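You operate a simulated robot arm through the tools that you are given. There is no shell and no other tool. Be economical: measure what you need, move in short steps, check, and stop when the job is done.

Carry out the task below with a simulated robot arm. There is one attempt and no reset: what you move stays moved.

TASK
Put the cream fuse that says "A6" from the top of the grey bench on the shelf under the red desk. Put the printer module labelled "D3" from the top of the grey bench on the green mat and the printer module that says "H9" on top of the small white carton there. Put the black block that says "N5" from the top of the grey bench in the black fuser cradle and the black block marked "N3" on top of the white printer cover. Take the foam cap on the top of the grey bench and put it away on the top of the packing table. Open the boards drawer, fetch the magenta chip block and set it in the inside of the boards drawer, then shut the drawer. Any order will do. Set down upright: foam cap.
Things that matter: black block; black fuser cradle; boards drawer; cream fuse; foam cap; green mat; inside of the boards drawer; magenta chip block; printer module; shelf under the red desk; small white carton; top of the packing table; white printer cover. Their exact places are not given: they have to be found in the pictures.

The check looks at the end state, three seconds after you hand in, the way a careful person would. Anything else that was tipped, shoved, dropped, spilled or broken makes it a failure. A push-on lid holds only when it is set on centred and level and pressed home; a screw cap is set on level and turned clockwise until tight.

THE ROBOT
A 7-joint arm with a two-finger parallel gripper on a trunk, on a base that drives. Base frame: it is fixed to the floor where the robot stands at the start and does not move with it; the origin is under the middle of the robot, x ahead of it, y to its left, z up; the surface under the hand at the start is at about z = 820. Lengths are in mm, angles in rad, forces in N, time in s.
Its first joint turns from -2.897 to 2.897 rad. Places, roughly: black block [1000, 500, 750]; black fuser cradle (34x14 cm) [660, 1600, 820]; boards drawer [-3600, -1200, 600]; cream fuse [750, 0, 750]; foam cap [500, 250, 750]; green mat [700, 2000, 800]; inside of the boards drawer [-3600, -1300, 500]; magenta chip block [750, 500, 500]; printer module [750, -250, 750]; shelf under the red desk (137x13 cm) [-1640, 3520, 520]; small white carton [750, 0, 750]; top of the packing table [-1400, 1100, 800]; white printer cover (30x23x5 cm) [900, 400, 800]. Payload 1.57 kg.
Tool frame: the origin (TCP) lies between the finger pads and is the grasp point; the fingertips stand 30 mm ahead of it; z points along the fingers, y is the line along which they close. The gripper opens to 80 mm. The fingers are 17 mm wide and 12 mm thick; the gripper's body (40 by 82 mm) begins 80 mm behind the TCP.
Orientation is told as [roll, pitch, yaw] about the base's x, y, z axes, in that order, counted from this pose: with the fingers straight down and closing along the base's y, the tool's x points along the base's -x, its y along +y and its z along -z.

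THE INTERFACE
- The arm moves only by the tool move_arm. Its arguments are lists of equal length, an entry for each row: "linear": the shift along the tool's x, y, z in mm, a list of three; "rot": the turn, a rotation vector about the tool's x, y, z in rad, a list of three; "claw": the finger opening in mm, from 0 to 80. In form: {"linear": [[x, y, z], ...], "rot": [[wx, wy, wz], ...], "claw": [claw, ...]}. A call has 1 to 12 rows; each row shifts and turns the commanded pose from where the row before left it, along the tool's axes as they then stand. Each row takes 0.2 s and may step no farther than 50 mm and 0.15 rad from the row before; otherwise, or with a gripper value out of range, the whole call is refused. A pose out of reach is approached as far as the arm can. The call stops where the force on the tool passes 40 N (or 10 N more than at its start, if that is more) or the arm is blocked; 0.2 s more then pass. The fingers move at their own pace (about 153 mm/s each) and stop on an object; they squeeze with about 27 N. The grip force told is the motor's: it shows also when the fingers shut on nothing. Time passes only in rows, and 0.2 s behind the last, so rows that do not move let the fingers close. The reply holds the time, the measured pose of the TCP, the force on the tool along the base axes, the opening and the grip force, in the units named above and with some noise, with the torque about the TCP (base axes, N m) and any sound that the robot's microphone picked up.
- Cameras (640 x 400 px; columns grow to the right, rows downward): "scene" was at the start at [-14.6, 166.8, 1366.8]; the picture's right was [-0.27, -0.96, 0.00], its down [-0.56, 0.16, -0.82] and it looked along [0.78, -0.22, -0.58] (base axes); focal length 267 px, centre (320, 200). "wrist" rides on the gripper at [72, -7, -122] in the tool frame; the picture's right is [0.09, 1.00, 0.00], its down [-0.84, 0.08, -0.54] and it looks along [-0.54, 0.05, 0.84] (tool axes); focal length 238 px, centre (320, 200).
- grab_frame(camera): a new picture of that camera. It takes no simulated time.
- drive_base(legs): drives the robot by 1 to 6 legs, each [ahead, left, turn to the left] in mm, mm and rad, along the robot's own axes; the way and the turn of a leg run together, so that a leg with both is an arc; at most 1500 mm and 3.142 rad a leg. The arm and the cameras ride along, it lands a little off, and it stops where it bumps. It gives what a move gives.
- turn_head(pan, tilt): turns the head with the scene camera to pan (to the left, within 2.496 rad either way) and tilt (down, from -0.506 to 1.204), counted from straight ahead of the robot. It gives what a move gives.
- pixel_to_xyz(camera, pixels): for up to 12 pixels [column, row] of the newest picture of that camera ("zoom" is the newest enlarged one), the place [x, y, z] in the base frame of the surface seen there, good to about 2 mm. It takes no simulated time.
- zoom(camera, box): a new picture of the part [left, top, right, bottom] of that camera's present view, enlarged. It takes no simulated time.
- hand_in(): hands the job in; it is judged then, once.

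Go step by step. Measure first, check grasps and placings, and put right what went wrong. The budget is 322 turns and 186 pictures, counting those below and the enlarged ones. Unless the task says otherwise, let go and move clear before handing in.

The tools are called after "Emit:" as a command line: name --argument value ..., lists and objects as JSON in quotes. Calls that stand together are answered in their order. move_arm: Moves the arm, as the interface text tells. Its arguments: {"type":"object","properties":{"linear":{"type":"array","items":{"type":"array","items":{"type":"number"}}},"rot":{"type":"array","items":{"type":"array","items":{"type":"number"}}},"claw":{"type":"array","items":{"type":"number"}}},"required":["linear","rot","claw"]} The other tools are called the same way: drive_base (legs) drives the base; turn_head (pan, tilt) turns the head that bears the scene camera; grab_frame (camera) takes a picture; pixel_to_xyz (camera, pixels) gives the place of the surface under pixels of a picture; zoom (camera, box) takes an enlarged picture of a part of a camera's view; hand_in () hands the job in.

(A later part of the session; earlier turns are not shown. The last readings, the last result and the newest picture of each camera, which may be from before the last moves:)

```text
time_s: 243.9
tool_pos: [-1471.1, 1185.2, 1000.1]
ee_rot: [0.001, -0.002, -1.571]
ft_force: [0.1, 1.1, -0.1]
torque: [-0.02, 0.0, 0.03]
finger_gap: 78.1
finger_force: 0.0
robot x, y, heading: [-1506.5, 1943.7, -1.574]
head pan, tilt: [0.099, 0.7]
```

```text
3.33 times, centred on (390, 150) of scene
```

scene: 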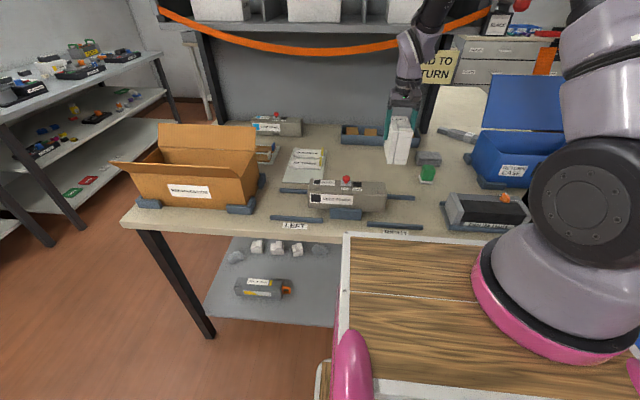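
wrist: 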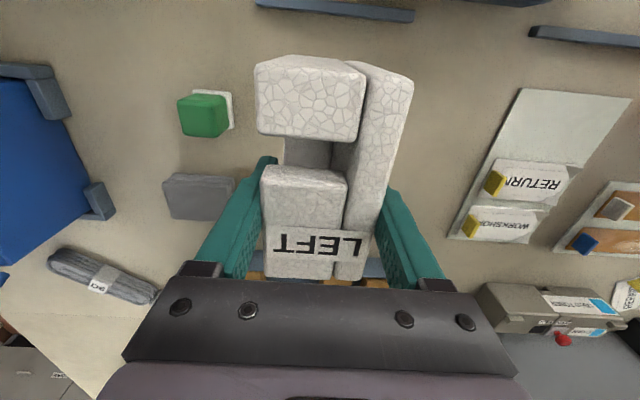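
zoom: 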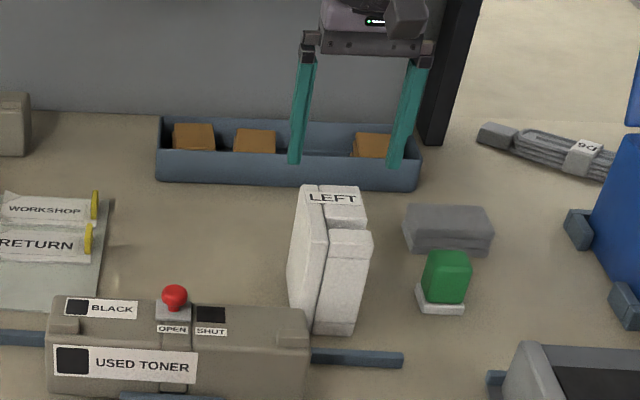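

Foam cap stands upright. Retract the arm and return to the grey bench to find the magenta chip block on the lower shelf.

Emit:
move_arm --linear '[[40, 0, -10], [40, 0, -20], [40, 0, -20], [0, 0, 0]]' --rot '[[0, 0, 0], [0, 0, 0], [0, 0, 0], [0, 0, 0]]' --claw '[60, 60, 60, 60]'

Emit:
drive_base --legs '[[-330, 0, 0], [0, 1370, 0], [0, 0, 1.571]]'

Emit:
drive_base --legs '[[0, -1000, 0], [0, -700, 0]]'

Emit:
turn_head --pan 0.2 --tilt 0.9

Emit:
grab_frame --camera "scene"

```text
time_s: 244.9
tool_pos: [-1470.8, 1305.6, 1051.7]
ee_rot: [0.001, 0.001, -1.571]
ft_force: [-0.5, 0.6, 0.5]
torque: [0.0, 0.02, 0.0]
finger_gap: 60.1
finger_force: 0.0
robot x, y, heading: [-1509.4, 1946.7, -1.573]
head pan, tilt: [0.099, 0.7]
```

```text
time_s: 257.6
tool_pos: [547.6, 2287.5, 1051.5]
ee_rot: [-0.001, -0.002, -0.028]
ft_force: [-0.3, 1.1, -0.2]
torque: [-0.02, 0.01, -0.01]
finger_gap: 60.5
finger_force: 0.1
robot x, y, heading: [-92.9, 2268.1, -0.024]
head pan, tilt: [0.099, 0.7]
```

```text
time_s: 266.3
tool_pos: [454.1, 545.8, 1051.4]
ee_rot: [0.0, -0.001, -0.093]
ft_force: [-1.1, -0.4, -0.3]
torque: [-0.01, -0.03, -0.01]
finger_gap: 60.1
finger_force: 0.0
robot x, y, heading: [-184.7, 564.8, -0.09]
head pan, tilt: [0.099, 0.7]
```

```text
time_s: 267.0
tool_pos: [453.7, 546.0, 1051.0]
ee_rot: [0.0, -0.002, -0.093]
ft_force: [0.5, -0.2, -0.4]
torque: [0.01, 0.03, 0.02]
finger_gap: 60.1
finger_force: 0.0
robot x, y, heading: [-191.8, 569.4, -0.093]
head pan, tilt: [0.201, 0.901]
```

```text
87 pictures are left
```

scene: 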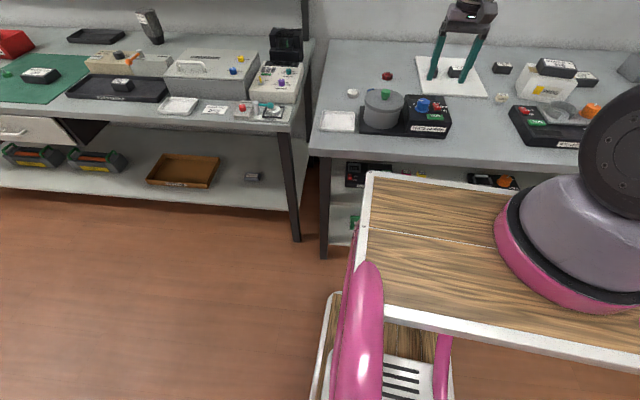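

The deck hides the shelf; move right so the shelf is seen to the left of the deck.

Emit:
drive_base --legs '[[-80, -850, 0.09]]'

Emit:
turn_head --pan 0.45 --tilt 0.6

Emit:
grab_frame --camera "scene"

```text
time_s: 270.7
tool_pos: [345.3, -138.8, 1051.9]
ee_rot: [0.0, -0.001, -0.066]
ft_force: [-0.2, 0.2, 0.8]
torque: [0.0, -0.01, 0.02]
finger_gap: 60.0
finger_force: 0.0
robot x, y, heading: [-293.2, -129.9, -0.071]
head pan, tilt: [0.201, 0.901]
stopped in leg 1: the robot was blocked; the commanded pose is now the measured one
```

```text
time_s: 271.5
tool_pos: [345.4, -138.1, 1051.2]
ee_rot: [0.0, -0.001, -0.066]
ft_force: [-0.6, -0.4, 0.2]
torque: [0.03, 0.02, -0.02]
finger_gap: 60.2
finger_force: 0.0
robot x, y, heading: [-291.8, -134.9, -0.066]
head pan, tilt: [0.45, 0.6]
```

```text
86 pictures are left
```

scene: 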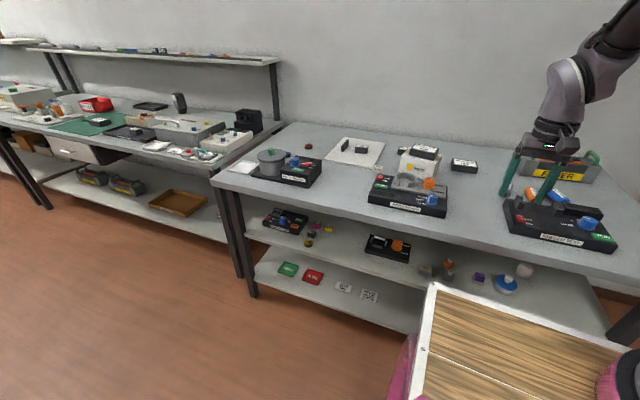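

The rear bumped again (beige table); keep x above -200 from now on. Zoom on the shelf for the magenta block.

Emit:
zoom --camera "scene" --box '[240, 190, 400, 310]'

Emit:
zoom --camera "scene" --box '[360, 210, 560, 310]'

Emit:
turn_head --pan 2.45 --tilt 0.6

Emit:
grab_frame --camera "scene"

```text
3.33 times, centred on (320, 250) of scene
```

zoom: 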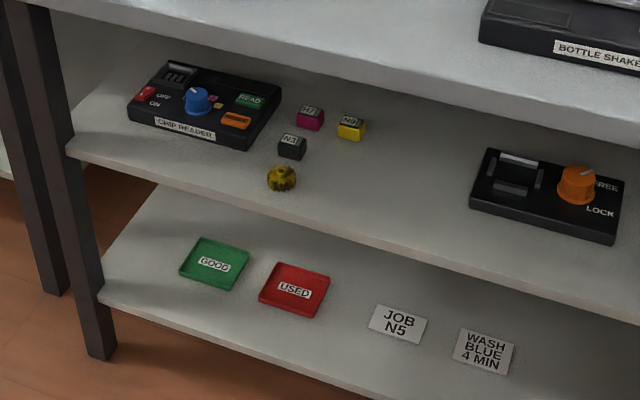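

```text
3.20 times, centred on (460, 260) of scene
```

zoom: 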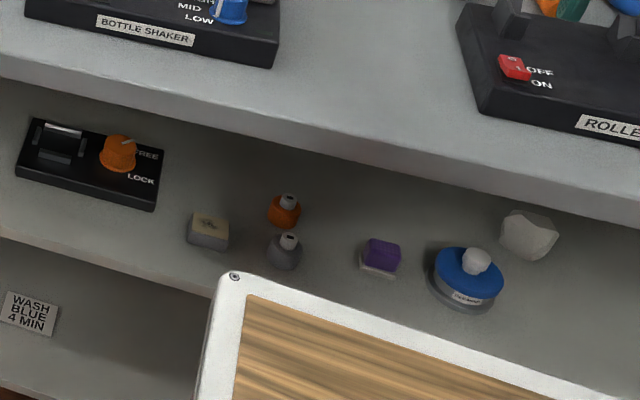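

```text
time_s: 273.4
tool_pos: [346.2, -138.5, 1051.2]
ee_rot: [-0.001, -0.002, -0.067]
ft_force: [0.2, 0.3, 0.1]
torque: [0.0, -0.01, 0.03]
finger_gap: 59.9
finger_force: 0.1
robot x, y, heading: [-292.9, -131.1, -0.068]
head pan, tilt: [2.45, 0.6]
```

```text
83 pictures are left
```

scene: 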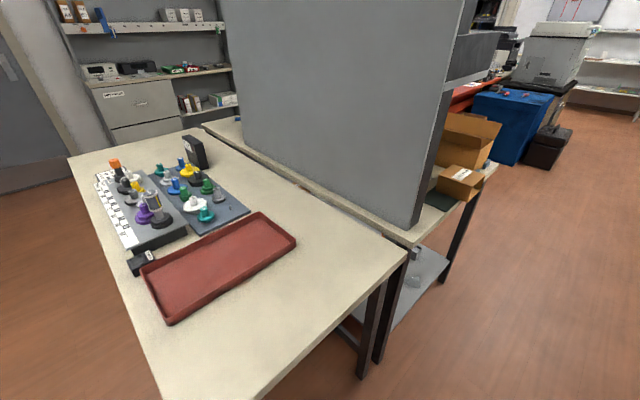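

The magenta chip block is on the upper lower-shelf near scene (317,224) of the earlier view. Move ahead a little and measure.

Emit:
drive_base --legs '[[60, 0, 0.068]]'

Emit:
turn_head --pan 0.5 --tilt 0.6

Emit:
zoom --camera "scene" --box '[230, 170, 390, 290]'

```text
time_s: 274.4
tool_pos: [403.8, -95.0, 1051.0]
ee_rot: [-0.001, -0.003, 0.003]
ft_force: [0.8, -0.7, 0.8]
torque: [0.01, 0.0, -0.01]
finger_gap: 60.0
finger_force: 0.0
robot x, y, heading: [-229.9, -133.0, -0.0]
head pan, tilt: [2.45, 0.6]
```

```text
time_s: 276.3
tool_pos: [405.4, -96.3, 1051.4]
ee_rot: [-0.001, -0.003, 0.003]
ft_force: [0.3, -0.2, 0.4]
torque: [-0.01, -0.01, -0.01]
finger_gap: 60.0
finger_force: 0.2
robot x, y, heading: [-232.2, -133.1, 0.003]
head pan, tilt: [0.499, 0.6]
```

```text
3.33 times, centred on (310, 230) of scene
```

zoom: 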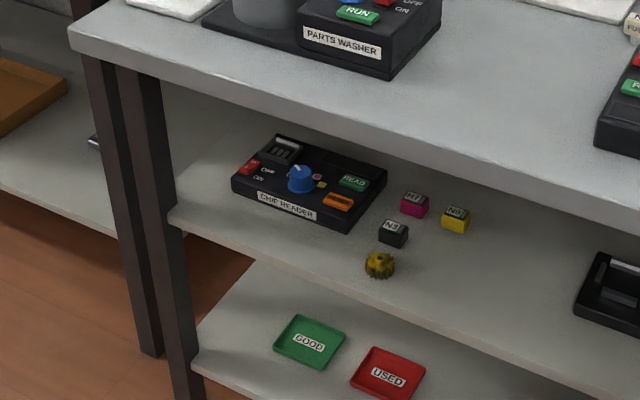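

Emit:
pixel_to_xyz --camera "zoom" --pixels '[[414, 198], [412, 210], [426, 208], [392, 227], [392, 243], [455, 213], [380, 262], [400, 300], [300, 245], [420, 150], [300, 110], [345, 200]]'

Emit:
zoom --camera "scene" --box '[315, 210, 355, 240]'

```text
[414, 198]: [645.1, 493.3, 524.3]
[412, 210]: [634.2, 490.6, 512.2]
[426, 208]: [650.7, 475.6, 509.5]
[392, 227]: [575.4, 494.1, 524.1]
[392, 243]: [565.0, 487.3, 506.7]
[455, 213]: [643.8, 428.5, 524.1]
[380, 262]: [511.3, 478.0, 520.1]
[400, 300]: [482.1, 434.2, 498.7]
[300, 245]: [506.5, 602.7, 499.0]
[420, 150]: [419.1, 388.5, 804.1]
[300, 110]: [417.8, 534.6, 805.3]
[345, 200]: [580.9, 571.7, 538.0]
```

```text
13.33 times, centred on (335, 225) of scene
```

zoom: 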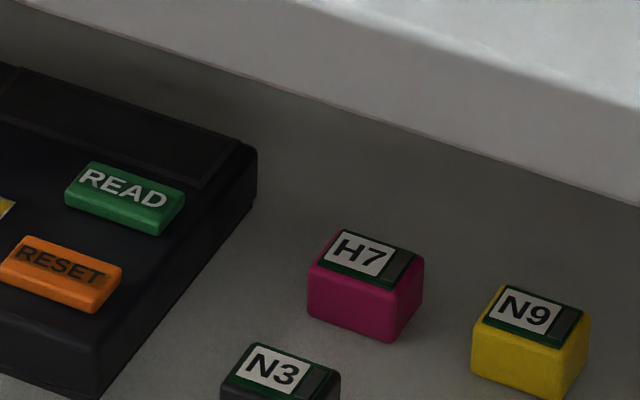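

The magenta block "H7" is at about (645,487), shelf z≈499, 25 mm cube, under the bench (front edge x≈417). I'll reach in with the hand nearly level, camera up, so first drive to y≈560 and check the room behind.

Emit:
drive_base --legs '[[0, 690, 0]]'

Emit:
turn_head --pan 2.45 --tilt 0.8

Emit:
grab_frame --camera "scene"

```text
time_s: 280.0
tool_pos: [408.3, 559.5, 1051.8]
ee_rot: [0.0, -0.003, -0.007]
ft_force: [0.0, 0.3, 0.4]
torque: [0.0, -0.01, 0.0]
finger_gap: 59.9
finger_force: 0.0
robot x, y, heading: [-229.1, 524.5, -0.008]
head pan, tilt: [0.499, 0.6]
```

```text
time_s: 281.9
tool_pos: [407.2, 558.3, 1051.8]
ee_rot: [0.0, -0.002, -0.008]
ft_force: [0.1, 0.0, -0.2]
torque: [-0.01, -0.01, 0.0]
finger_gap: 60.1
finger_force: 0.0
robot x, y, heading: [-228.3, 531.1, -0.009]
head pan, tilt: [2.45, 0.799]
```

```text
80 pictures are left
```

scene: 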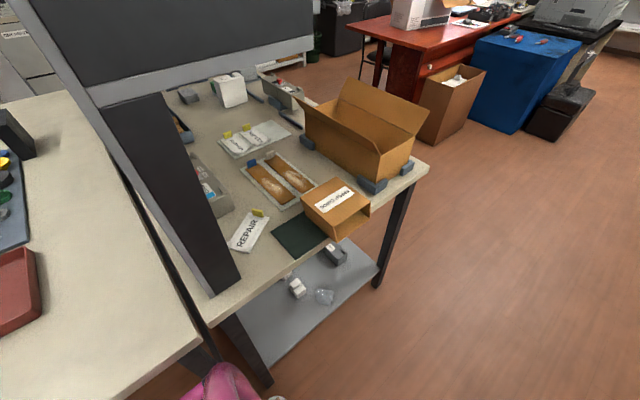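

Emit:
pixel_to_xyz --camera "scene" --pixels '[[200, 340], [130, 385], [215, 322], [330, 240], [425, 170]]'

```text
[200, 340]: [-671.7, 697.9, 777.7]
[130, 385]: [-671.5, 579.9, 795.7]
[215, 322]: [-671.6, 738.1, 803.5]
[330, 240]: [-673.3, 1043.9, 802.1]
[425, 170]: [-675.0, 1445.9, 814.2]
```

Table edge behind is x≈-672. Back up 40 mm, align with y≈487, and pre-shape the hand (pitch 75°, then turn 180° so camera is up) above bench level.

Emit:
drive_base --legs '[[-40, 0, 0.009]]'

Emit:
move_arm --linear '[[0, -36, 0], [0, -36, 0], [0, 0, 0], [0, 0, 0], [0, 0, 0], [0, 0, 0], [0, 0, 0], [0, 0, 0], [0, 0, 0], [0, 0, 0], [0, 0, 0], [0, 0, 0]]' --rot '[[0, 0, 0], [0, 0, 0], [0, -0.15, 0], [0, -0.15, 0], [0, -0.15, 0], [0, -0.15, 0], [0, -0.15, 0], [0, -0.15, 0], [0, -0.15, 0], [0, -0.15, 0], [0, -0.109, 0], [0, 0, 0]]' --claw '[60, 60, 60, 60, 60, 60, 60, 60, 60, 60, 60, 60]'

Emit:
move_arm --linear '[[0, 0, 0], [0, 0, 0], [0, 0, 0], [0, 0, 0], [0, 0, 0], [0, 0, 0], [0, 0, 0], [0, 0, 0], [0, 0, 0], [0, 0, 0], [0, 0, 0], [0, 0, 0]]' --rot '[[0, 0, -0.15], [0, 0, -0.15], [0, 0, -0.15], [0, 0, -0.15], [0, 0, -0.15], [0, 0, -0.15], [0, 0, -0.15], [0, 0, -0.15], [0, 0, -0.15], [0, 0, -0.15], [0, 0, -0.15], [0, 0, -0.15]]' --claw '[60, 60, 60, 60, 60, 60, 60, 60, 60, 60, 60, 60]'

Emit:
move_arm --linear '[[0, 0, 0], [0, 0, 0], [0, 0, 0], [0, 0, 0], [0, 0, 0], [0, 0, 0], [0, 0, 0], [0, 0, 0], [0, 0, 0], [0, 0, 0]]' --rot '[[0, 0, -0.15], [0, 0, -0.15], [0, 0, -0.15], [0, 0, -0.15], [0, 0, -0.15], [0, 0, -0.15], [0, 0, -0.15], [0, 0, -0.15], [0, 0, -0.142], [0, 0, 0]]' --claw '[60, 60, 60, 60, 60, 60, 60, 60, 60, 60]'

Emit:
turn_head --pan 0.1 --tilt 0.7

Emit:
grab_frame --camera "scene"

```text
time_s: 282.8
tool_pos: [367.1, 565.4, 1051.6]
ee_rot: [-0.001, 0.0, 0.001]
ft_force: [-0.1, -0.5, 0.6]
torque: [-0.02, 0.0, -0.02]
finger_gap: 59.9
finger_force: 0.1
robot x, y, heading: [-270.2, 526.3, 0.001]
head pan, tilt: [2.45, 0.799]
```

```text
time_s: 285.4
tool_pos: [459.9, 515.4, 1054.1]
ee_rot: [0.002, -1.312, -0.002]
ft_force: [-0.3, 1.3, 0.4]
torque: [-0.02, 0.01, -0.03]
finger_gap: 59.9
finger_force: 0.0
out of reach, approached as far as the arm can: row 6, 7, 8, 9, 10
robot x, y, heading: [-271.2, 528.7, 0.0]
head pan, tilt: [2.45, 0.799]
```

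```text
time_s: 288.0
tool_pos: [460.5, 514.3, 1055.5]
ee_rot: [-1.301, 0.222, 1.631]
ft_force: [0.1, 0.9, 1.3]
torque: [0.02, -0.03, 0.0]
finger_gap: 60.1
finger_force: 0.0
robot x, y, heading: [-273.2, 527.8, 0.007]
head pan, tilt: [2.45, 0.799]
```

```text
time_s: 290.2
tool_pos: [461.2, 514.3, 1054.9]
ee_rot: [0.002, 1.31, -3.14]
ft_force: [-0.2, 0.5, -0.4]
torque: [0.03, -0.04, 0.0]
finger_gap: 59.9
finger_force: 0.0
robot x, y, heading: [-274.7, 530.2, 0.0]
head pan, tilt: [2.45, 0.799]
```

```text
time_s: 292.3
tool_pos: [460.6, 515.2, 1055.2]
ee_rot: [-0.006, 1.309, 3.137]
ft_force: [-0.6, -0.5, 0.2]
torque: [0.0, 0.0, 0.0]
finger_gap: 60.0
finger_force: 0.1
robot x, y, heading: [-273.4, 524.2, -0.002]
head pan, tilt: [0.099, 0.7]
```

```text
79 pictures are left
```

scene: 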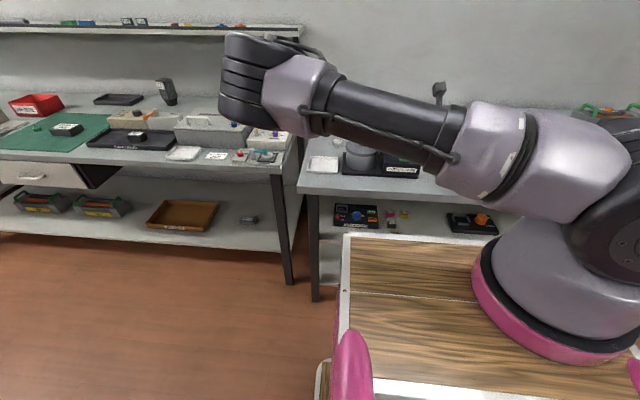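

The hand can't get close enough to lower in front of the bench this way. Better: face +y and reach out to the robot's right, giving more standoff. Undo the wrist turns first.

Emit:
move_arm --linear '[[0, 0, 0], [0, 0, 0], [0, 0, 0], [0, 0, 0], [0, 0, 0], [0, 0, 0], [0, 0, 0], [0, 0, 0], [0, 0, 0], [0, 0, 0], [0, 0, 0], [0, 0, 0]]' --rot '[[0, 0, 0.15], [0, 0, 0.15], [0, 0, 0.15], [0, 0, 0.15], [0, 0, 0.15], [0, 0, 0.15], [0, 0, 0.15], [0, 0, 0.15], [0, 0, 0.15], [0, 0, 0.15], [0, 0, 0.15], [0, 0, 0.15]]' --claw '[60, 60, 60, 60, 60, 60, 60, 60, 60, 60, 60, 60]'

Emit:
move_arm --linear '[[0, 0, 0], [0, 0, 0], [0, 0, 0], [0, 0, 0], [0, 0, 0], [0, 0, 0], [0, 0, 0], [0, 0, 0], [0, 0, 0], [0, 0, 0]]' --rot '[[0, 0, 0.15], [0, 0, 0.15], [0, 0, 0.15], [0, 0, 0.15], [0, 0, 0.15], [0, 0, 0.15], [0, 0, 0.15], [0, 0, 0.15], [0, 0, 0.142], [0, 0, 0]]' --claw '[60, 60, 60, 60, 60, 60, 60, 60, 60, 60]'

Emit:
move_arm --linear '[[0, 0, 0], [0, 0, 0], [0, 0, 0], [0, 0, 0], [0, 0, 0], [0, 0, 0], [0, 0, 0], [0, 0, 0], [0, 0, 0], [0, 0, 0]]' --rot '[[0, 0.15, 0], [0, 0.15, 0], [0, 0.15, 0], [0, 0.15, 0], [0, 0.15, 0], [0, 0.15, 0], [0, 0.15, 0], [0, 0.15, 0], [0, 0.109, 0], [0, 0, 0]]' --claw '[60, 60, 60, 60, 60, 60, 60, 60, 60, 60]'

Emit:
drive_base --legs '[[140, -270, 0], [0, 0, 1.571]]'

```text
time_s: 294.9
tool_pos: [460.1, 516.3, 1054.2]
ee_rot: [-1.304, -0.224, 1.51]
ft_force: [0.3, -0.6, -0.5]
torque: [-0.03, -0.03, 0.0]
finger_gap: 60.0
finger_force: 0.0
out of reach, approached as far as the arm can: row 8
robot x, y, heading: [-270.0, 526.6, -0.001]
head pan, tilt: [0.099, 0.7]
```

```text
time_s: 297.1
tool_pos: [461.0, 515.6, 1054.5]
ee_rot: [0.009, -1.308, -0.005]
ft_force: [0.0, -0.1, 0.3]
torque: [0.03, 0.02, 0.0]
finger_gap: 60.2
finger_force: 0.0
robot x, y, heading: [-268.1, 532.7, -0.001]
head pan, tilt: [0.099, 0.7]
```

```text
time_s: 299.3
tool_pos: [463.4, 515.1, 1052.7]
ee_rot: [0.0, 0.0, 0.001]
ft_force: [-0.1, -0.2, -0.1]
torque: [0.0, -0.03, 0.0]
finger_gap: 60.1
finger_force: 0.0
robot x, y, heading: [-271.9, 531.9, -0.002]
head pan, tilt: [0.099, 0.7]
```

```text
time_s: 305.3
tool_pos: [-144.9, 993.3, 1053.7]
ee_rot: [0.001, -0.002, 1.607]
ft_force: [0.8, 0.8, -0.6]
torque: [0.0, 0.01, 0.0]
finger_gap: 60.2
finger_force: 0.1
robot x, y, heading: [-127.2, 257.6, 1.606]
head pan, tilt: [0.099, 0.7]
```

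Square up, then swing the arm to the robot's right (over the bench at z≈1050).

Emit:
drive_base --legs '[[0, 0, -0.035]]'

Emit:
move_arm --linear '[[7.5, -43.7, 0], [7.5, -43.7, 0], [7.5, -43.7, 0], [7.5, -43.7, 0], [7.5, -43.7, 0], [7.5, -43.7, 0], [7.5, -43.7, 0], [7.5, -43.7, 0], [0, 0, 0]]' --rot '[[0, 0, 0], [0, 0, 0], [0, 0, 0], [0, 0, 0], [0, 0, 0], [0, 0, 0], [0, 0, 0], [0, 0, 0], [0, 0, 0]]' --claw '[60, 60, 60, 60, 60, 60, 60, 60, 60]'

Emit:
move_arm --linear '[[37, -25.8, 0], [37, -25.8, 0], [37, -25.8, 0], [37, -25.8, 0], [37, -25.8, 0], [37, -25.8, 0], [37, -25.8, 0], [37, -25.8, 0], [37, -25.8, 0], [37, -25.8, 0], [37, -25.8, 0], [37, -25.8, 0]]' --rot '[[0, 0, 0], [0, 0, 0], [0, 0, 0], [0, 0, 0], [0, 0, 0], [0, 0, 0], [0, 0, 0], [0, 0, 0], [0, 0, 0], [0, 0, 0], [0, 0, 0], [0, 0, 0]]' --claw '[60, 60, 60, 60, 60, 60, 60, 60, 60, 60, 60, 60]'

Emit:
move_arm --linear '[[0, 0, 0], [0, 0, 0], [0, 0, 0], [0, 0, 0], [0, 0, 0], [0, 0, 0], [0, 0, 0], [0, 0, 0], [0, 0, 0], [0, 0, 0], [0, 0, 0], [0, 0, 0]]' --rot '[[0, 0, 0.143], [0, 0, 0.143], [0, 0, 0.143], [0, 0, 0.143], [0, 0, 0.143], [0, 0, 0.143], [0, 0, 0.143], [0, 0, 0.143], [0, 0, 0.143], [0, 0, 0.143], [0, 0, 0.143], [0, 0, 0]]' --claw '[60, 60, 60, 60, 60, 60, 60, 60, 60, 60, 60, 60]'

```text
time_s: 306.1
tool_pos: [-119.0, 993.7, 1053.7]
ee_rot: [-0.001, -0.002, 1.573]
ft_force: [-0.5, -0.5, -0.3]
torque: [-0.01, 0.02, -0.03]
finger_gap: 60.0
finger_force: 0.1
robot x, y, heading: [-133.6, 259.8, 1.575]
head pan, tilt: [0.099, 0.7]
```

```text
time_s: 308.1
tool_pos: [229.1, 934.8, 1052.6]
ee_rot: [0.001, -0.003, 1.571]
ft_force: [0.1, -0.5, 0.5]
torque: [-0.04, 0.0, -0.01]
finger_gap: 59.9
finger_force: 0.0
robot x, y, heading: [-131.9, 259.9, 1.574]
head pan, tilt: [0.099, 0.7]
```

```text
time_s: 310.7
tool_pos: [544.2, 493.2, 1053.1]
ee_rot: [0.001, -0.001, 1.574]
ft_force: [-0.4, 0.1, -0.2]
torque: [-0.06, 0.0, 0.01]
finger_gap: 60.0
finger_force: 0.0
robot x, y, heading: [-131.4, 258.7, 1.572]
head pan, tilt: [0.099, 0.7]
```

```text
time_s: 313.3
tool_pos: [541.1, 492.3, 1053.4]
ee_rot: [0.002, 0.0, -0.002]
ft_force: [-0.2, 0.5, -0.7]
torque: [0.0, 0.01, 0.0]
finger_gap: 59.9
finger_force: 0.1
robot x, y, heading: [-129.2, 259.0, 1.574]
head pan, tilt: [0.099, 0.7]
```

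Pitch the hand to 75° and turn it camera-up.

Emit:
move_arm --linear '[[0, 0, 0], [0, 0, 0], [0, 0, 0], [0, 0, 0], [0, 0, 0], [0, 0, 0], [0, 0, 0], [0, 0, 0], [0, 0, 0], [0, 0, 0]]' --rot '[[0, -0.15, 0], [0, -0.15, 0], [0, -0.15, 0], [0, -0.15, 0], [0, -0.15, 0], [0, -0.15, 0], [0, -0.15, 0], [0, -0.15, 0], [0, -0.109, 0], [0, 0, 0]]' --claw '[60, 60, 60, 60, 60, 60, 60, 60, 60, 60]'

Emit:
move_arm --linear '[[0, 0, 0], [0, 0, 0], [0, 0, 0], [0, 0, 0], [0, 0, 0], [0, 0, 0], [0, 0, 0], [0, 0, 0], [0, 0, 0], [0, 0, 0], [0, 0, 0], [0, 0, 0]]' --rot '[[0, 0, -0.15], [0, 0, -0.15], [0, 0, -0.15], [0, 0, -0.15], [0, 0, -0.15], [0, 0, -0.15], [0, 0, -0.15], [0, 0, -0.15], [0, 0, -0.15], [0, 0, -0.15], [0, 0, -0.15], [0, 0, -0.15]]' --claw '[60, 60, 60, 60, 60, 60, 60, 60, 60, 60, 60, 60]'

Emit:
move_arm --linear '[[0, 0, 0], [0, 0, 0], [0, 0, 0], [0, 0, 0], [0, 0, 0], [0, 0, 0], [0, 0, 0], [0, 0, 0], [0, 0, 0], [0, 0, 0]]' --rot '[[0, 0, -0.15], [0, 0, -0.15], [0, 0, -0.15], [0, 0, -0.15], [0, 0, -0.15], [0, 0, -0.15], [0, 0, -0.15], [0, 0, -0.15], [0, 0, -0.142], [0, 0, 0]]' --claw '[60, 60, 60, 60, 60, 60, 60, 60, 60, 60]'

Emit:
turn_head --pan -1.2 --tilt 0.7

Emit:
grab_frame --camera "scene"

```text
time_s: 315.5
tool_pos: [542.4, 491.0, 1051.3]
ee_rot: [0.006, -1.308, -0.006]
ft_force: [-0.1, -0.4, -0.1]
torque: [0.01, -0.03, 0.0]
finger_gap: 60.2
finger_force: 0.0
robot x, y, heading: [-133.6, 258.7, 1.574]
head pan, tilt: [0.099, 0.7]
```

```text
time_s: 318.1
tool_pos: [539.8, 490.7, 1054.7]
ee_rot: [-1.302, 0.222, 1.632]
ft_force: [0.2, 0.0, 0.1]
torque: [0.0, 0.0, 0.01]
finger_gap: 59.9
finger_force: 0.1
robot x, y, heading: [-132.9, 260.5, 1.574]
head pan, tilt: [0.099, 0.7]
```

```text
time_s: 320.3
tool_pos: [540.6, 491.9, 1053.1]
ee_rot: [-0.003, 1.307, 3.14]
ft_force: [-0.2, 0.0, -0.7]
torque: [0.01, -0.02, 0.01]
finger_gap: 60.1
finger_force: 0.0
robot x, y, heading: [-131.1, 258.9, 1.572]
head pan, tilt: [0.099, 0.7]
```

```text
time_s: 321.7
tool_pos: [541.2, 492.4, 1052.7]
ee_rot: [-0.01, 1.307, 3.134]
ft_force: [-0.4, 0.4, -0.1]
torque: [-0.03, 0.02, 0.01]
finger_gap: 59.8
finger_force: 0.1
robot x, y, heading: [-131.4, 255.6, 1.571]
head pan, tilt: [-1.201, 0.7]
```

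```text
78 pictures are left
```

scene: 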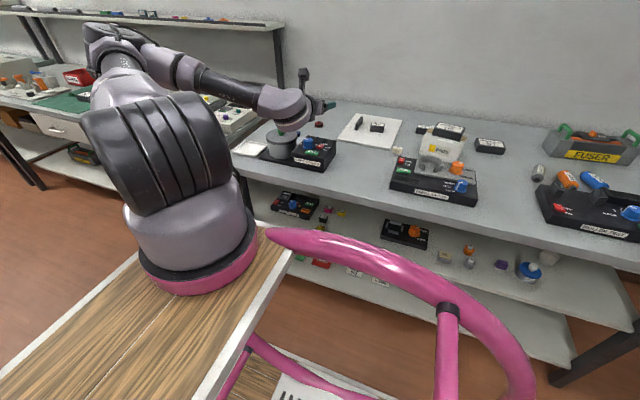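

The reach posture works. Check elbow and forearm positions before moving away from the bench.

Emit:
pixel_to_xyz --camera "scene" --pixels '[[95, 30], [110, 60], [150, 50], [190, 75], [230, 90], [285, 100], [300, 85], [325, 105], [270, 110]]'

```text
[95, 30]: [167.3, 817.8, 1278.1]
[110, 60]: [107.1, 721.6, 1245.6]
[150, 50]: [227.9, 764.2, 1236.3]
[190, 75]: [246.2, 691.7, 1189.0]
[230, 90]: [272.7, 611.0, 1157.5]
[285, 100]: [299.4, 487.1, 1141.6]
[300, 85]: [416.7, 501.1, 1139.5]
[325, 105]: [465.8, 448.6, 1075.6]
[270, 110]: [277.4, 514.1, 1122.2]
```

Forearm lies ~240 mm behind the fingertips, and low; good. Drive left (-x) so the fingers clear the bench edge, then lower.

Emit:
drive_base --legs '[[0, 170, 0]]'

```text
time_s: 323.2
tool_pos: [372.5, 489.6, 1050.5]
ee_rot: [-0.01, 1.307, 3.128]
ft_force: [0.0, 0.5, 0.0]
torque: [-0.02, 0.02, 0.01]
finger_gap: 60.0
finger_force: 0.1
robot x, y, heading: [-299.6, 257.4, 1.572]
head pan, tilt: [-1.201, 0.7]
```

Emit:
move_arm --linear '[[-4, 0, -14.5], [-46.4, 0, 12.4], [-46.4, 0, 12.4], [-46.4, 0, 12.4], [-46.4, 0, 12.4], [-46.4, 0, 12.4], [-46.4, 0, 12.4], [-46.4, 0, 12.4], [-46.4, 0, 12.4], [-46.4, 0, 12.4], [-46.4, 0, 12.4], [0, 0, 0]]' --rot '[[0, 0, 0], [0, 0, 0], [0, 0, 0], [0, 0, 0], [0, 0, 0], [0, 0, 0], [0, 0, 0], [0, 0, 0], [0, 0, 0], [0, 0, 0], [0, 0, 0], [0, 0, 0]]' --claw '[60, 60, 60, 60, 60, 60, 60, 60, 60, 60, 60, 60]'

Emit:
grab_frame --camera "scene"

Emit:
grab_frame --camera "wrist"

```text
time_s: 325.8
tool_pos: [358.7, 487.7, 571.6]
ee_rot: [-0.007, 1.309, 3.131]
ft_force: [0.0, -0.8, 0.2]
torque: [0.0, -0.02, 0.0]
finger_gap: 60.3
finger_force: 0.0
robot x, y, heading: [-300.3, 256.5, 1.564]
head pan, tilt: [-1.201, 0.7]
```

```text
77 pictures are left
```

scene: 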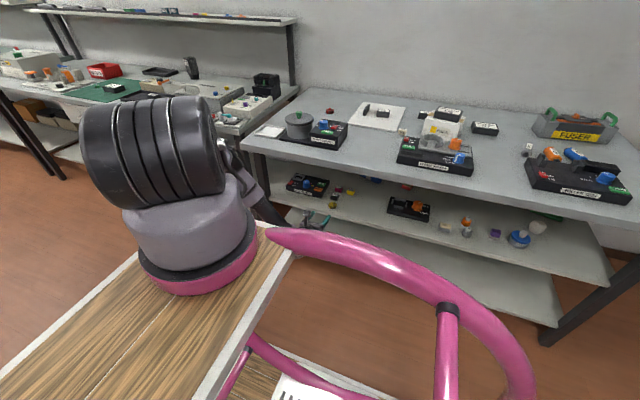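

```text
76 pictures are left
```

wrist: 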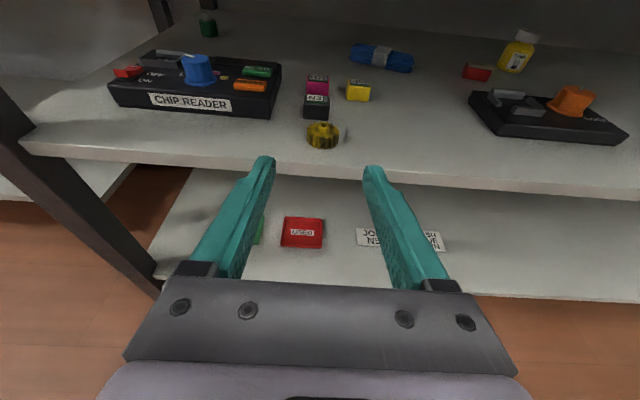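

Clear view of the magenta block at wrist (317,86), behind the black cube (316,105) and a gear (322,135). Measure them all.

Emit:
zoom --camera "wrist" --box '[250, 60, 400, 160]'

Emit:
pixel_to_xyz --camera "zoom" --pixels '[[245, 80], [335, 80], [290, 80], [290, 130], [415, 95], [415, 150], [285, 165], [240, 160], [335, 165], [285, 210], [305, 295], [120, 90]]'

```text
4.00 times, centred on (325, 110) of wrist
```

zoom: 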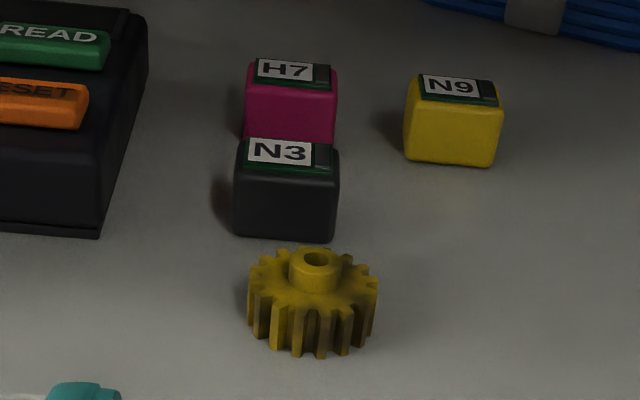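

```text
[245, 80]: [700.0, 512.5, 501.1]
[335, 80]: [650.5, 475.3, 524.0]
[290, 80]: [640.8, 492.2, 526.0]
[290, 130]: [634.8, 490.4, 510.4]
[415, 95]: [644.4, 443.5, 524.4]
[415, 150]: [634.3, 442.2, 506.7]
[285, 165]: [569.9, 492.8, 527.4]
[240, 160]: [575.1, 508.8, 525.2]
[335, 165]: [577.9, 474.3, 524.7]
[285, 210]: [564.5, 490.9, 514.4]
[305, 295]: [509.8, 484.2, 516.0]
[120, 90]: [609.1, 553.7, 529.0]
```

Magenta: centre ≈(649,491), 34 mm wide, z 499–526; black cube in front, yellow to the right (edge y≈446). Plan: come in above at z≈567 with a steeper 63° pitch, then descend over it. First tilt, then drive 180 right.

Emit:
move_arm --linear '[[0, -3, 0], [0, 0, 0], [0, 0, 0]]' --rot '[[0, -0.105, 0], [0, -0.105, 0], [0, 0, 0]]' --claw '[48, 48, 48]'

Emit:
drive_base --legs '[[0, -180, 0]]'

Emit:
grab_frame --camera "wrist"

Emit:
grab_frame --camera "scene"

```text
time_s: 326.6
tool_pos: [357.7, 490.9, 572.5]
ee_rot: [-0.005, 1.095, 3.132]
ft_force: [0.2, 0.0, -0.3]
torque: [0.01, 0.0, -0.01]
finger_gap: 48.1
finger_force: 0.0
robot x, y, heading: [-300.8, 260.3, 1.568]
head pan, tilt: [-1.201, 0.7]
```

```text
time_s: 328.1
tool_pos: [534.4, 487.4, 573.0]
ee_rot: [-0.005, 1.098, 3.129]
ft_force: [0.0, 0.5, 0.0]
torque: [-0.01, 0.01, 0.02]
finger_gap: 48.1
finger_force: 0.1
robot x, y, heading: [-125.8, 257.1, 1.56]
head pan, tilt: [-1.201, 0.7]
```

```text
74 pictures are left
```

wrist: 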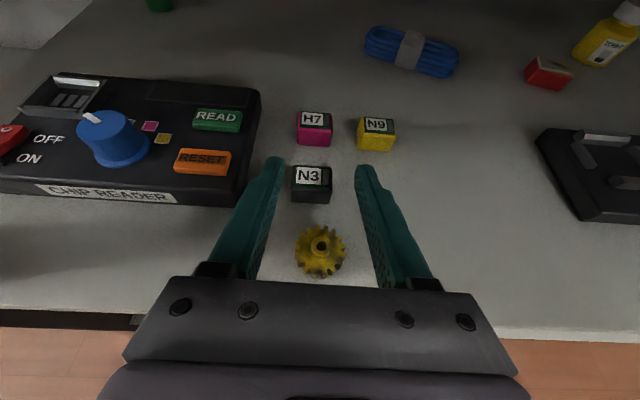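

```text
73 pictures are left
```

scene: 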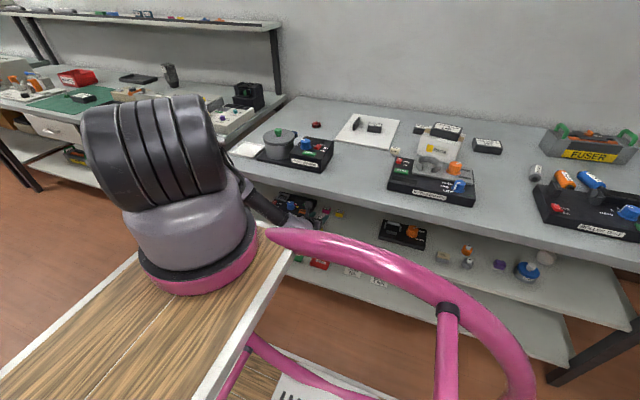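

Emit:
zoom --camera "wrist" --box '[270, 95, 410, 215]'

Emit:
pixel_to_xyz --camera "zoom" --pixels '[[125, 100], [275, 110], [200, 85], [200, 130], [285, 165], [130, 160], [410, 130], [410, 170], [200, 190]]'

Emit:
pixel_to_xyz --camera "scene" --pixels '[[250, 205], [270, 210], [290, 225], [280, 235]]'

```text
3.33 times, centred on (340, 155) of wrist
```

zoom: 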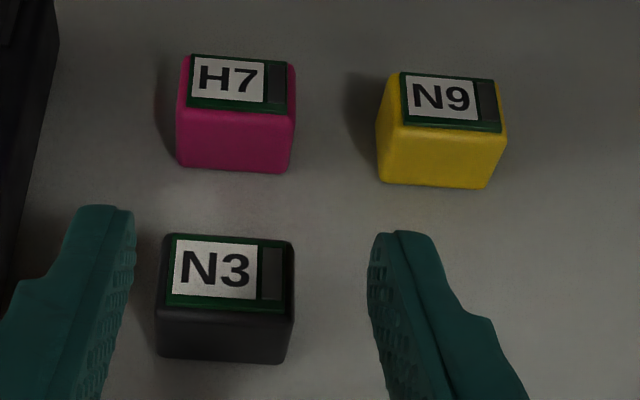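

```text
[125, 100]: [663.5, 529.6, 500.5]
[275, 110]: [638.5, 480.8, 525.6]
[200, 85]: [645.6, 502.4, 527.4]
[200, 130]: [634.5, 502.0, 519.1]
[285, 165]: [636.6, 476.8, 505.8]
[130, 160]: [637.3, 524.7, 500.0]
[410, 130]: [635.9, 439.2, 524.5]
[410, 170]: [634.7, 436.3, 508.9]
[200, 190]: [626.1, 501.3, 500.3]
```

```text
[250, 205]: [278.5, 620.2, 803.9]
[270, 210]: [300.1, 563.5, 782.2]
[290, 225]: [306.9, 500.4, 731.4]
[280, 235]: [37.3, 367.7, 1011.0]
```

The forearm may graze the bench edge if I go straight in; measure the bench front edge's underside.

Emit:
pixel_to_xyz --camera "scene" --pixels '[[360, 180], [360, 186], [360, 190], [360, 194], [360, 198], [360, 202], [300, 175], [300, 181], [300, 186], [235, 190], [240, 195], [262, 200]]'

```text
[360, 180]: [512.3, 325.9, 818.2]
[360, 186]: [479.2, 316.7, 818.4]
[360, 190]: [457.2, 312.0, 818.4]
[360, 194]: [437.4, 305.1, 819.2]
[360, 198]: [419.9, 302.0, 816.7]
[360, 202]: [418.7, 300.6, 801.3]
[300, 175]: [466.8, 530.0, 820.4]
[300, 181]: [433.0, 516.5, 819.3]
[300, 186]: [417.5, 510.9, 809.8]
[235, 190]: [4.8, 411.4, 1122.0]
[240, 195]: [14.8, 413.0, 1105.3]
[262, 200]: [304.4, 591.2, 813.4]
```

I'll flatten the hand to 70°, back the base off 60 mm and extend the arm instead, which keeps the elbow farther out.

Emit:
drive_base --legs '[[0, 60, 0.01]]'

Emit:
move_arm --linear '[[0, -4, 0], [10.3, 0, 28.2], [10.3, 0, 28.2], [10.3, 0, 28.2], [0, 0, 0]]' --rot '[[0, 0.125, 0], [0, 0, 0], [0, 0, 0], [0, 0, 0], [0, 0, 0]]' --claw '[48, 48, 48, 48, 48]'

Emit:
grab_frame --camera "scene"

Emit:
pixel_to_xyz --camera "scene" --pixels '[[235, 160], [245, 195], [250, 205], [262, 200], [270, 210], [280, 215], [290, 225], [300, 215], [240, 180]]'

```text
time_s: 329.1
tool_pos: [469.1, 494.8, 572.0]
ee_rot: [-0.006, 1.098, 3.14]
ft_force: [-0.2, 0.1, 0.4]
torque: [0.0, 0.0, 0.02]
finger_gap: 48.1
finger_force: 0.1
robot x, y, heading: [-188.4, 258.6, 1.569]
head pan, tilt: [-1.201, 0.7]
```

```text
time_s: 330.3
tool_pos: [560.3, 499.4, 570.1]
ee_rot: [-0.006, 1.223, 3.14]
ft_force: [0.6, -0.5, -0.1]
torque: [-0.05, 0.01, 0.01]
finger_gap: 47.9
finger_force: 0.1
robot x, y, heading: [-185.2, 259.8, 1.577]
head pan, tilt: [-1.201, 0.7]
```

```text
71 pictures are left
```

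scene: 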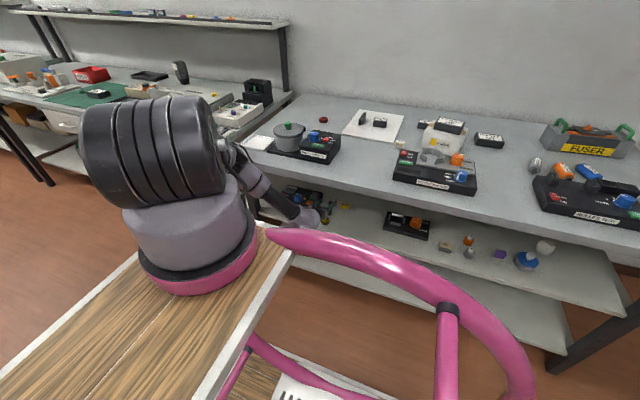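

```text
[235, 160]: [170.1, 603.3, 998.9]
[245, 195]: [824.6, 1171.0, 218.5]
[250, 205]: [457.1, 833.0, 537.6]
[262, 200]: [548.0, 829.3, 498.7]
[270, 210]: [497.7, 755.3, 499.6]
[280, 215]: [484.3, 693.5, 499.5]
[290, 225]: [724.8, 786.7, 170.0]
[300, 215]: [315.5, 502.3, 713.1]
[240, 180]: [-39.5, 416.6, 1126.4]
```

Forearm now lies well back (elbow at x≈170). Advance 72 mm and correct y by -8.

Emit:
move_arm --linear '[[0, 8.4, 0], [8.2, 0, 22.5], [8.2, 0, 22.5], [8.2, 0, 22.5], [0, 0, 0]]' --rot '[[0, 0, 0], [0, 0, 0], [0, 0, 0], [0, 0, 0], [0, 0, 0]]' --claw '[48, 48, 48, 48, 48]'

Emit:
grab_frame --camera "wrist"

```text
time_s: 331.5
tool_pos: [632.9, 490.4, 572.2]
ee_rot: [-0.004, 1.223, 3.142]
ft_force: [-0.2, -0.4, -0.9]
torque: [0.01, -0.01, 0.0]
finger_gap: 48.3
finger_force: 0.0
robot x, y, heading: [-186.8, 258.1, 1.57]
head pan, tilt: [-1.201, 0.7]
```

```text
70 pictures are left
```

wrist: 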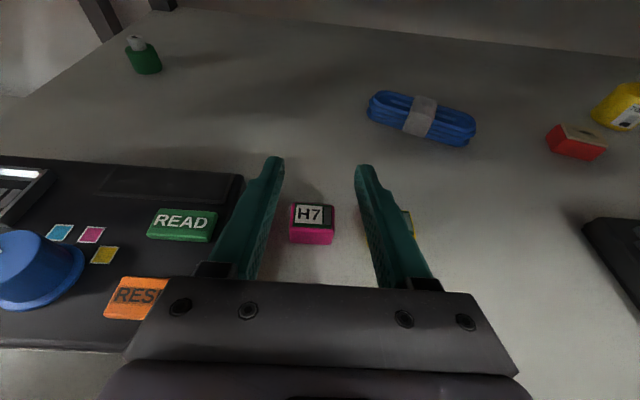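

Emit:
pixel_to_xyz --camera "wrist" --pixels '[[294, 215], [332, 215], [312, 206], [312, 235], [406, 225]]'

```text
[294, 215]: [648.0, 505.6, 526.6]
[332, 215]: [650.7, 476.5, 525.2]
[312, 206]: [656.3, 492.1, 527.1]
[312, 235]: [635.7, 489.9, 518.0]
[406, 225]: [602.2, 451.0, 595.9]
```

Aligned with the magenta block. Descend 49 mm straight down and close.

Emit:
move_arm --linear '[[-18.8, 0, 6.8], [-14.1, 0, 5.1], [-9.4, 0, 3.4], [-3.8, 0, 1.4], [0, 0, 0], [0, 0, 0], [0, 0, 0]]' --rot '[[0, 0, 0], [0, 0, 0], [0, 0, 0], [0, 0, 0], [0, 0, 0], [0, 0, 0], [0, 0, 0]]' --claw '[48, 48, 48, 48, 15, 15, 15]'

Emit:
grab_frame --camera "wrist"

```text
time_s: 333.1
tool_pos: [633.9, 492.7, 524.8]
ee_rot: [-0.008, 1.225, 3.138]
ft_force: [6.8, 0.2, 19.2]
torque: [-0.17, 1.24, 0.03]
finger_gap: 34.7
finger_force: 27.2
robot x, y, heading: [-182.2, 256.1, 1.573]
head pan, tilt: [-1.201, 0.7]
```

```text
69 pictures are left
```

wrist: 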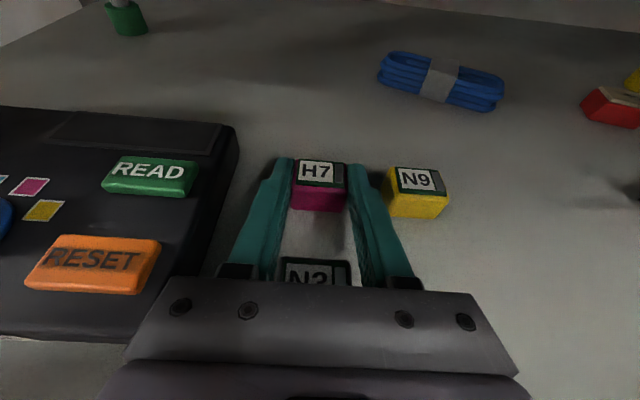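

Gripped, with a light contact below. Lift straight up 48 mm and check for disturbance.

Emit:
move_arm --linear '[[9.4, 0, -3.4], [18.8, 0, -6.8], [16.9, 0, -6.2], [0, 0, 0]]' --rot '[[0, 0, 0], [0, 0, 0], [0, 0, 0], [0, 0, 0]]' --claw '[15, 15, 15, 15]'

Emit:
grab_frame --camera "wrist"

```text
time_s: 334.1
tool_pos: [628.0, 490.4, 569.1]
ee_rot: [-0.002, 1.219, 3.141]
ft_force: [-0.6, -0.5, -1.1]
torque: [-0.01, -0.03, 0.02]
finger_gap: 34.7
finger_force: 26.3
robot x, y, heading: [-188.4, 260.0, 1.572]
head pan, tilt: [-1.201, 0.7]
```

```text
68 pictures are left
```

wrist: 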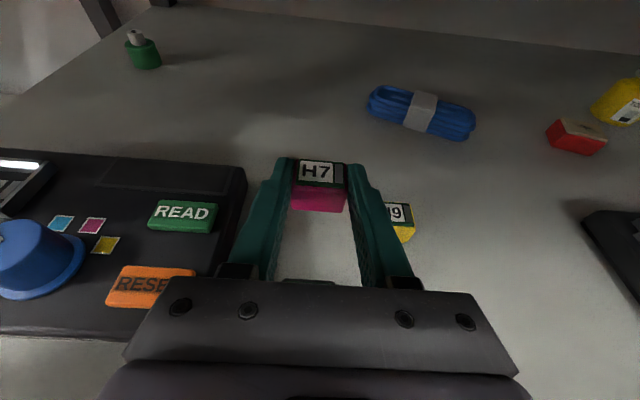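

Retract along -x by arm, then drive the base left; then look at the black cube and gear.

Emit:
move_arm --linear '[[-12.3, 0, -33.8], [-12.3, 0, -33.8], [-12.3, 0, -33.8], [-12.3, 0, -33.8], [0, 0, 0]]' --rot '[[0, 0, 0], [0, 0, 0], [0, 0, 0], [0, 0, 0], [0, 0, 0]]' --claw '[15, 15, 15, 15, 15]'

Emit:
drive_base --legs '[[0, 130, 0]]'

Emit:
grab_frame --camera "wrist"

```text
time_s: 335.3
tool_pos: [487.2, 493.0, 572.0]
ee_rot: [-0.008, 1.223, 3.138]
ft_force: [-0.7, -0.9, -0.6]
torque: [0.01, 0.01, 0.01]
finger_gap: 34.8
finger_force: 26.7
robot x, y, heading: [-185.9, 255.4, 1.579]
head pan, tilt: [-1.201, 0.7]
```

```text
time_s: 336.5
tool_pos: [358.4, 490.7, 570.1]
ee_rot: [-0.007, 1.223, 3.137]
ft_force: [-0.2, 0.2, -0.3]
torque: [0.0, -0.03, 0.01]
finger_gap: 34.8
finger_force: 27.2
robot x, y, heading: [-318.8, 255.6, 1.572]
head pan, tilt: [-1.201, 0.7]
```

```text
67 pictures are left
```

wrist: 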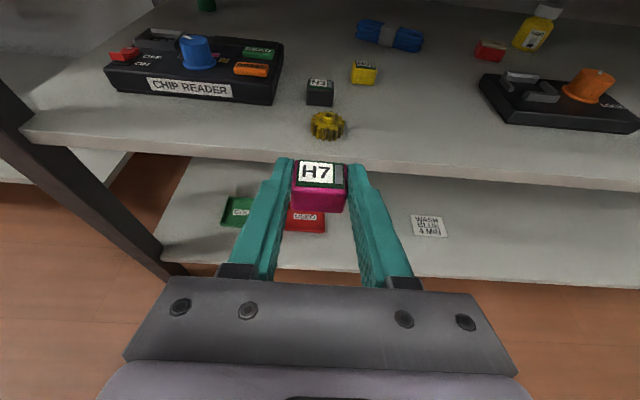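

Check black cube, yellow and gear positions against before.

Emit:
zoom --camera "wrist" --box '[270, 50, 400, 150]'

Emit:
pixel_to_xyz --camera "zoom" --pixels '[[240, 160], [240, 220], [285, 300], [285, 350], [470, 80], [470, 130], [240, 140]]'

```text
4.00 times, centred on (335, 100) of wrist
```

zoom: 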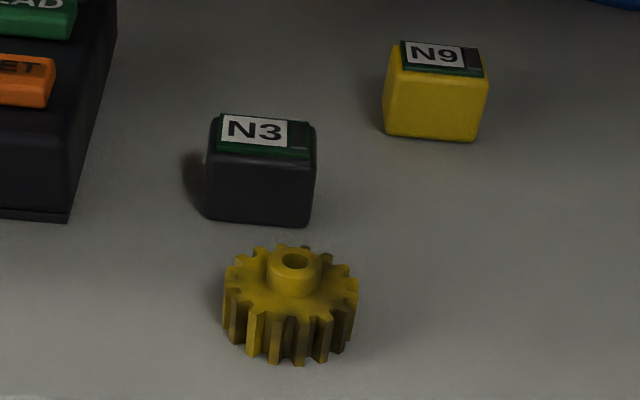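

```text
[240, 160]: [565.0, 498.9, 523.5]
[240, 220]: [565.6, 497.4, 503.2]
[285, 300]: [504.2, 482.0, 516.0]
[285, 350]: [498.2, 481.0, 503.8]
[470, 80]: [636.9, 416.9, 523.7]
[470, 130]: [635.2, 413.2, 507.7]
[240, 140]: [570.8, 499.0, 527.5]
```

Nothing else moved. I'll set the block upright on the empty bench spot near (500,330) so I can regrasp it from above. Raise first, then drive back 160.

Emit:
move_arm --linear '[[45, 0, -16.4], [45, 0, -16.4], [45, 0, -16.4], [45, 0, -16.4], [45, 0, -16.4], [45, 0, -16.4], [40, 0, -14.6], [0, 0, 0]]' --rot '[[0, 0, 0], [0, 0, 0], [0, 0, 0], [0, 0, 0], [0, 0, 0], [0, 0, 0], [0, 0, 0], [0, 0, 0]]' --claw '[15, 15, 15, 15, 15, 15, 15, 15]'

Emit:
drive_base --legs '[[-160, 0, 0]]'

Emit:
move_arm --linear '[[15.4, 0, 42.3], [15.4, 0, 42.3], [15.4, 0, 42.3], [0, 0, 0]]' --rot '[[0, 0, 0], [0, 0, 0], [0, 0, 0], [0, 0, 0]]' --claw '[15, 15, 15, 15]'

Emit:
grab_frame --camera "wrist"

```text
time_s: 338.3
tool_pos: [359.7, 488.5, 901.6]
ee_rot: [-0.008, 1.225, 3.134]
ft_force: [-0.2, 0.2, 0.6]
torque: [0.0, -0.02, 0.04]
finger_gap: 34.6
finger_force: 27.7
robot x, y, heading: [-312.5, 257.2, 1.572]
head pan, tilt: [-1.201, 0.7]
```

```text
time_s: 339.8
tool_pos: [360.5, 327.5, 900.9]
ee_rot: [-0.006, 1.221, 3.135]
ft_force: [-0.4, 0.4, -0.2]
torque: [-0.02, -0.01, 0.01]
finger_gap: 34.7
finger_force: 26.8
robot x, y, heading: [-315.0, 95.6, 1.573]
head pan, tilt: [-1.201, 0.7]
```

```text
time_s: 340.8
tool_pos: [494.6, 329.8, 898.3]
ee_rot: [-0.007, 1.223, 3.138]
ft_force: [0.2, -0.4, -0.3]
torque: [0.01, 0.0, 0.01]
finger_gap: 34.7
finger_force: 27.3
robot x, y, heading: [-317.7, 100.3, 1.57]
head pan, tilt: [-1.201, 0.7]
```

```text
65 pictures are left
```

wrist: 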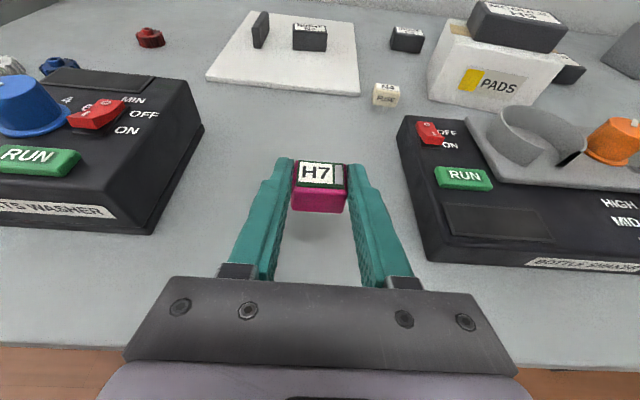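

Free spot; lower ~53 mm and release.

Emit:
move_arm --linear '[[-23.5, 0, 8.6], [-18.8, 0, 6.8], [-4.7, 0, 1.7], [-2, 0, 0.7], [0, 0, 0]]' --rot '[[0, 0, 0], [0, 0, 0], [0, 0, 0], [0, 0, 0], [0, 0, 0]]' --claw '[15, 15, 15, 15, 15]'

```text
time_s: 342.0
tool_pos: [495.0, 327.8, 850.6]
ee_rot: [-0.006, 1.223, 3.137]
ft_force: [-0.1, -0.1, 0.0]
torque: [0.02, 0.02, 0.03]
finger_gap: 34.7
finger_force: 27.1
robot x, y, heading: [-315.2, 97.3, 1.569]
head pan, tilt: [-1.201, 0.7]
```

Emit:
move_arm --linear '[[-2.8, 0, 1], [-1.9, 0, 0.7], [0, 0, 0]]' --rot '[[0, 0, 0], [0, 0, 0], [0, 0, 0]]' --claw '[15, 15, 15]'

```text
time_s: 342.8
tool_pos: [495.3, 328.2, 846.0]
ee_rot: [-0.009, 1.223, 3.134]
ft_force: [-0.5, -0.2, 3.8]
torque: [0.02, -0.11, 0.03]
finger_gap: 34.6
finger_force: 26.8
robot x, y, heading: [-313.6, 94.3, 1.574]
head pan, tilt: [-1.201, 0.7]
```

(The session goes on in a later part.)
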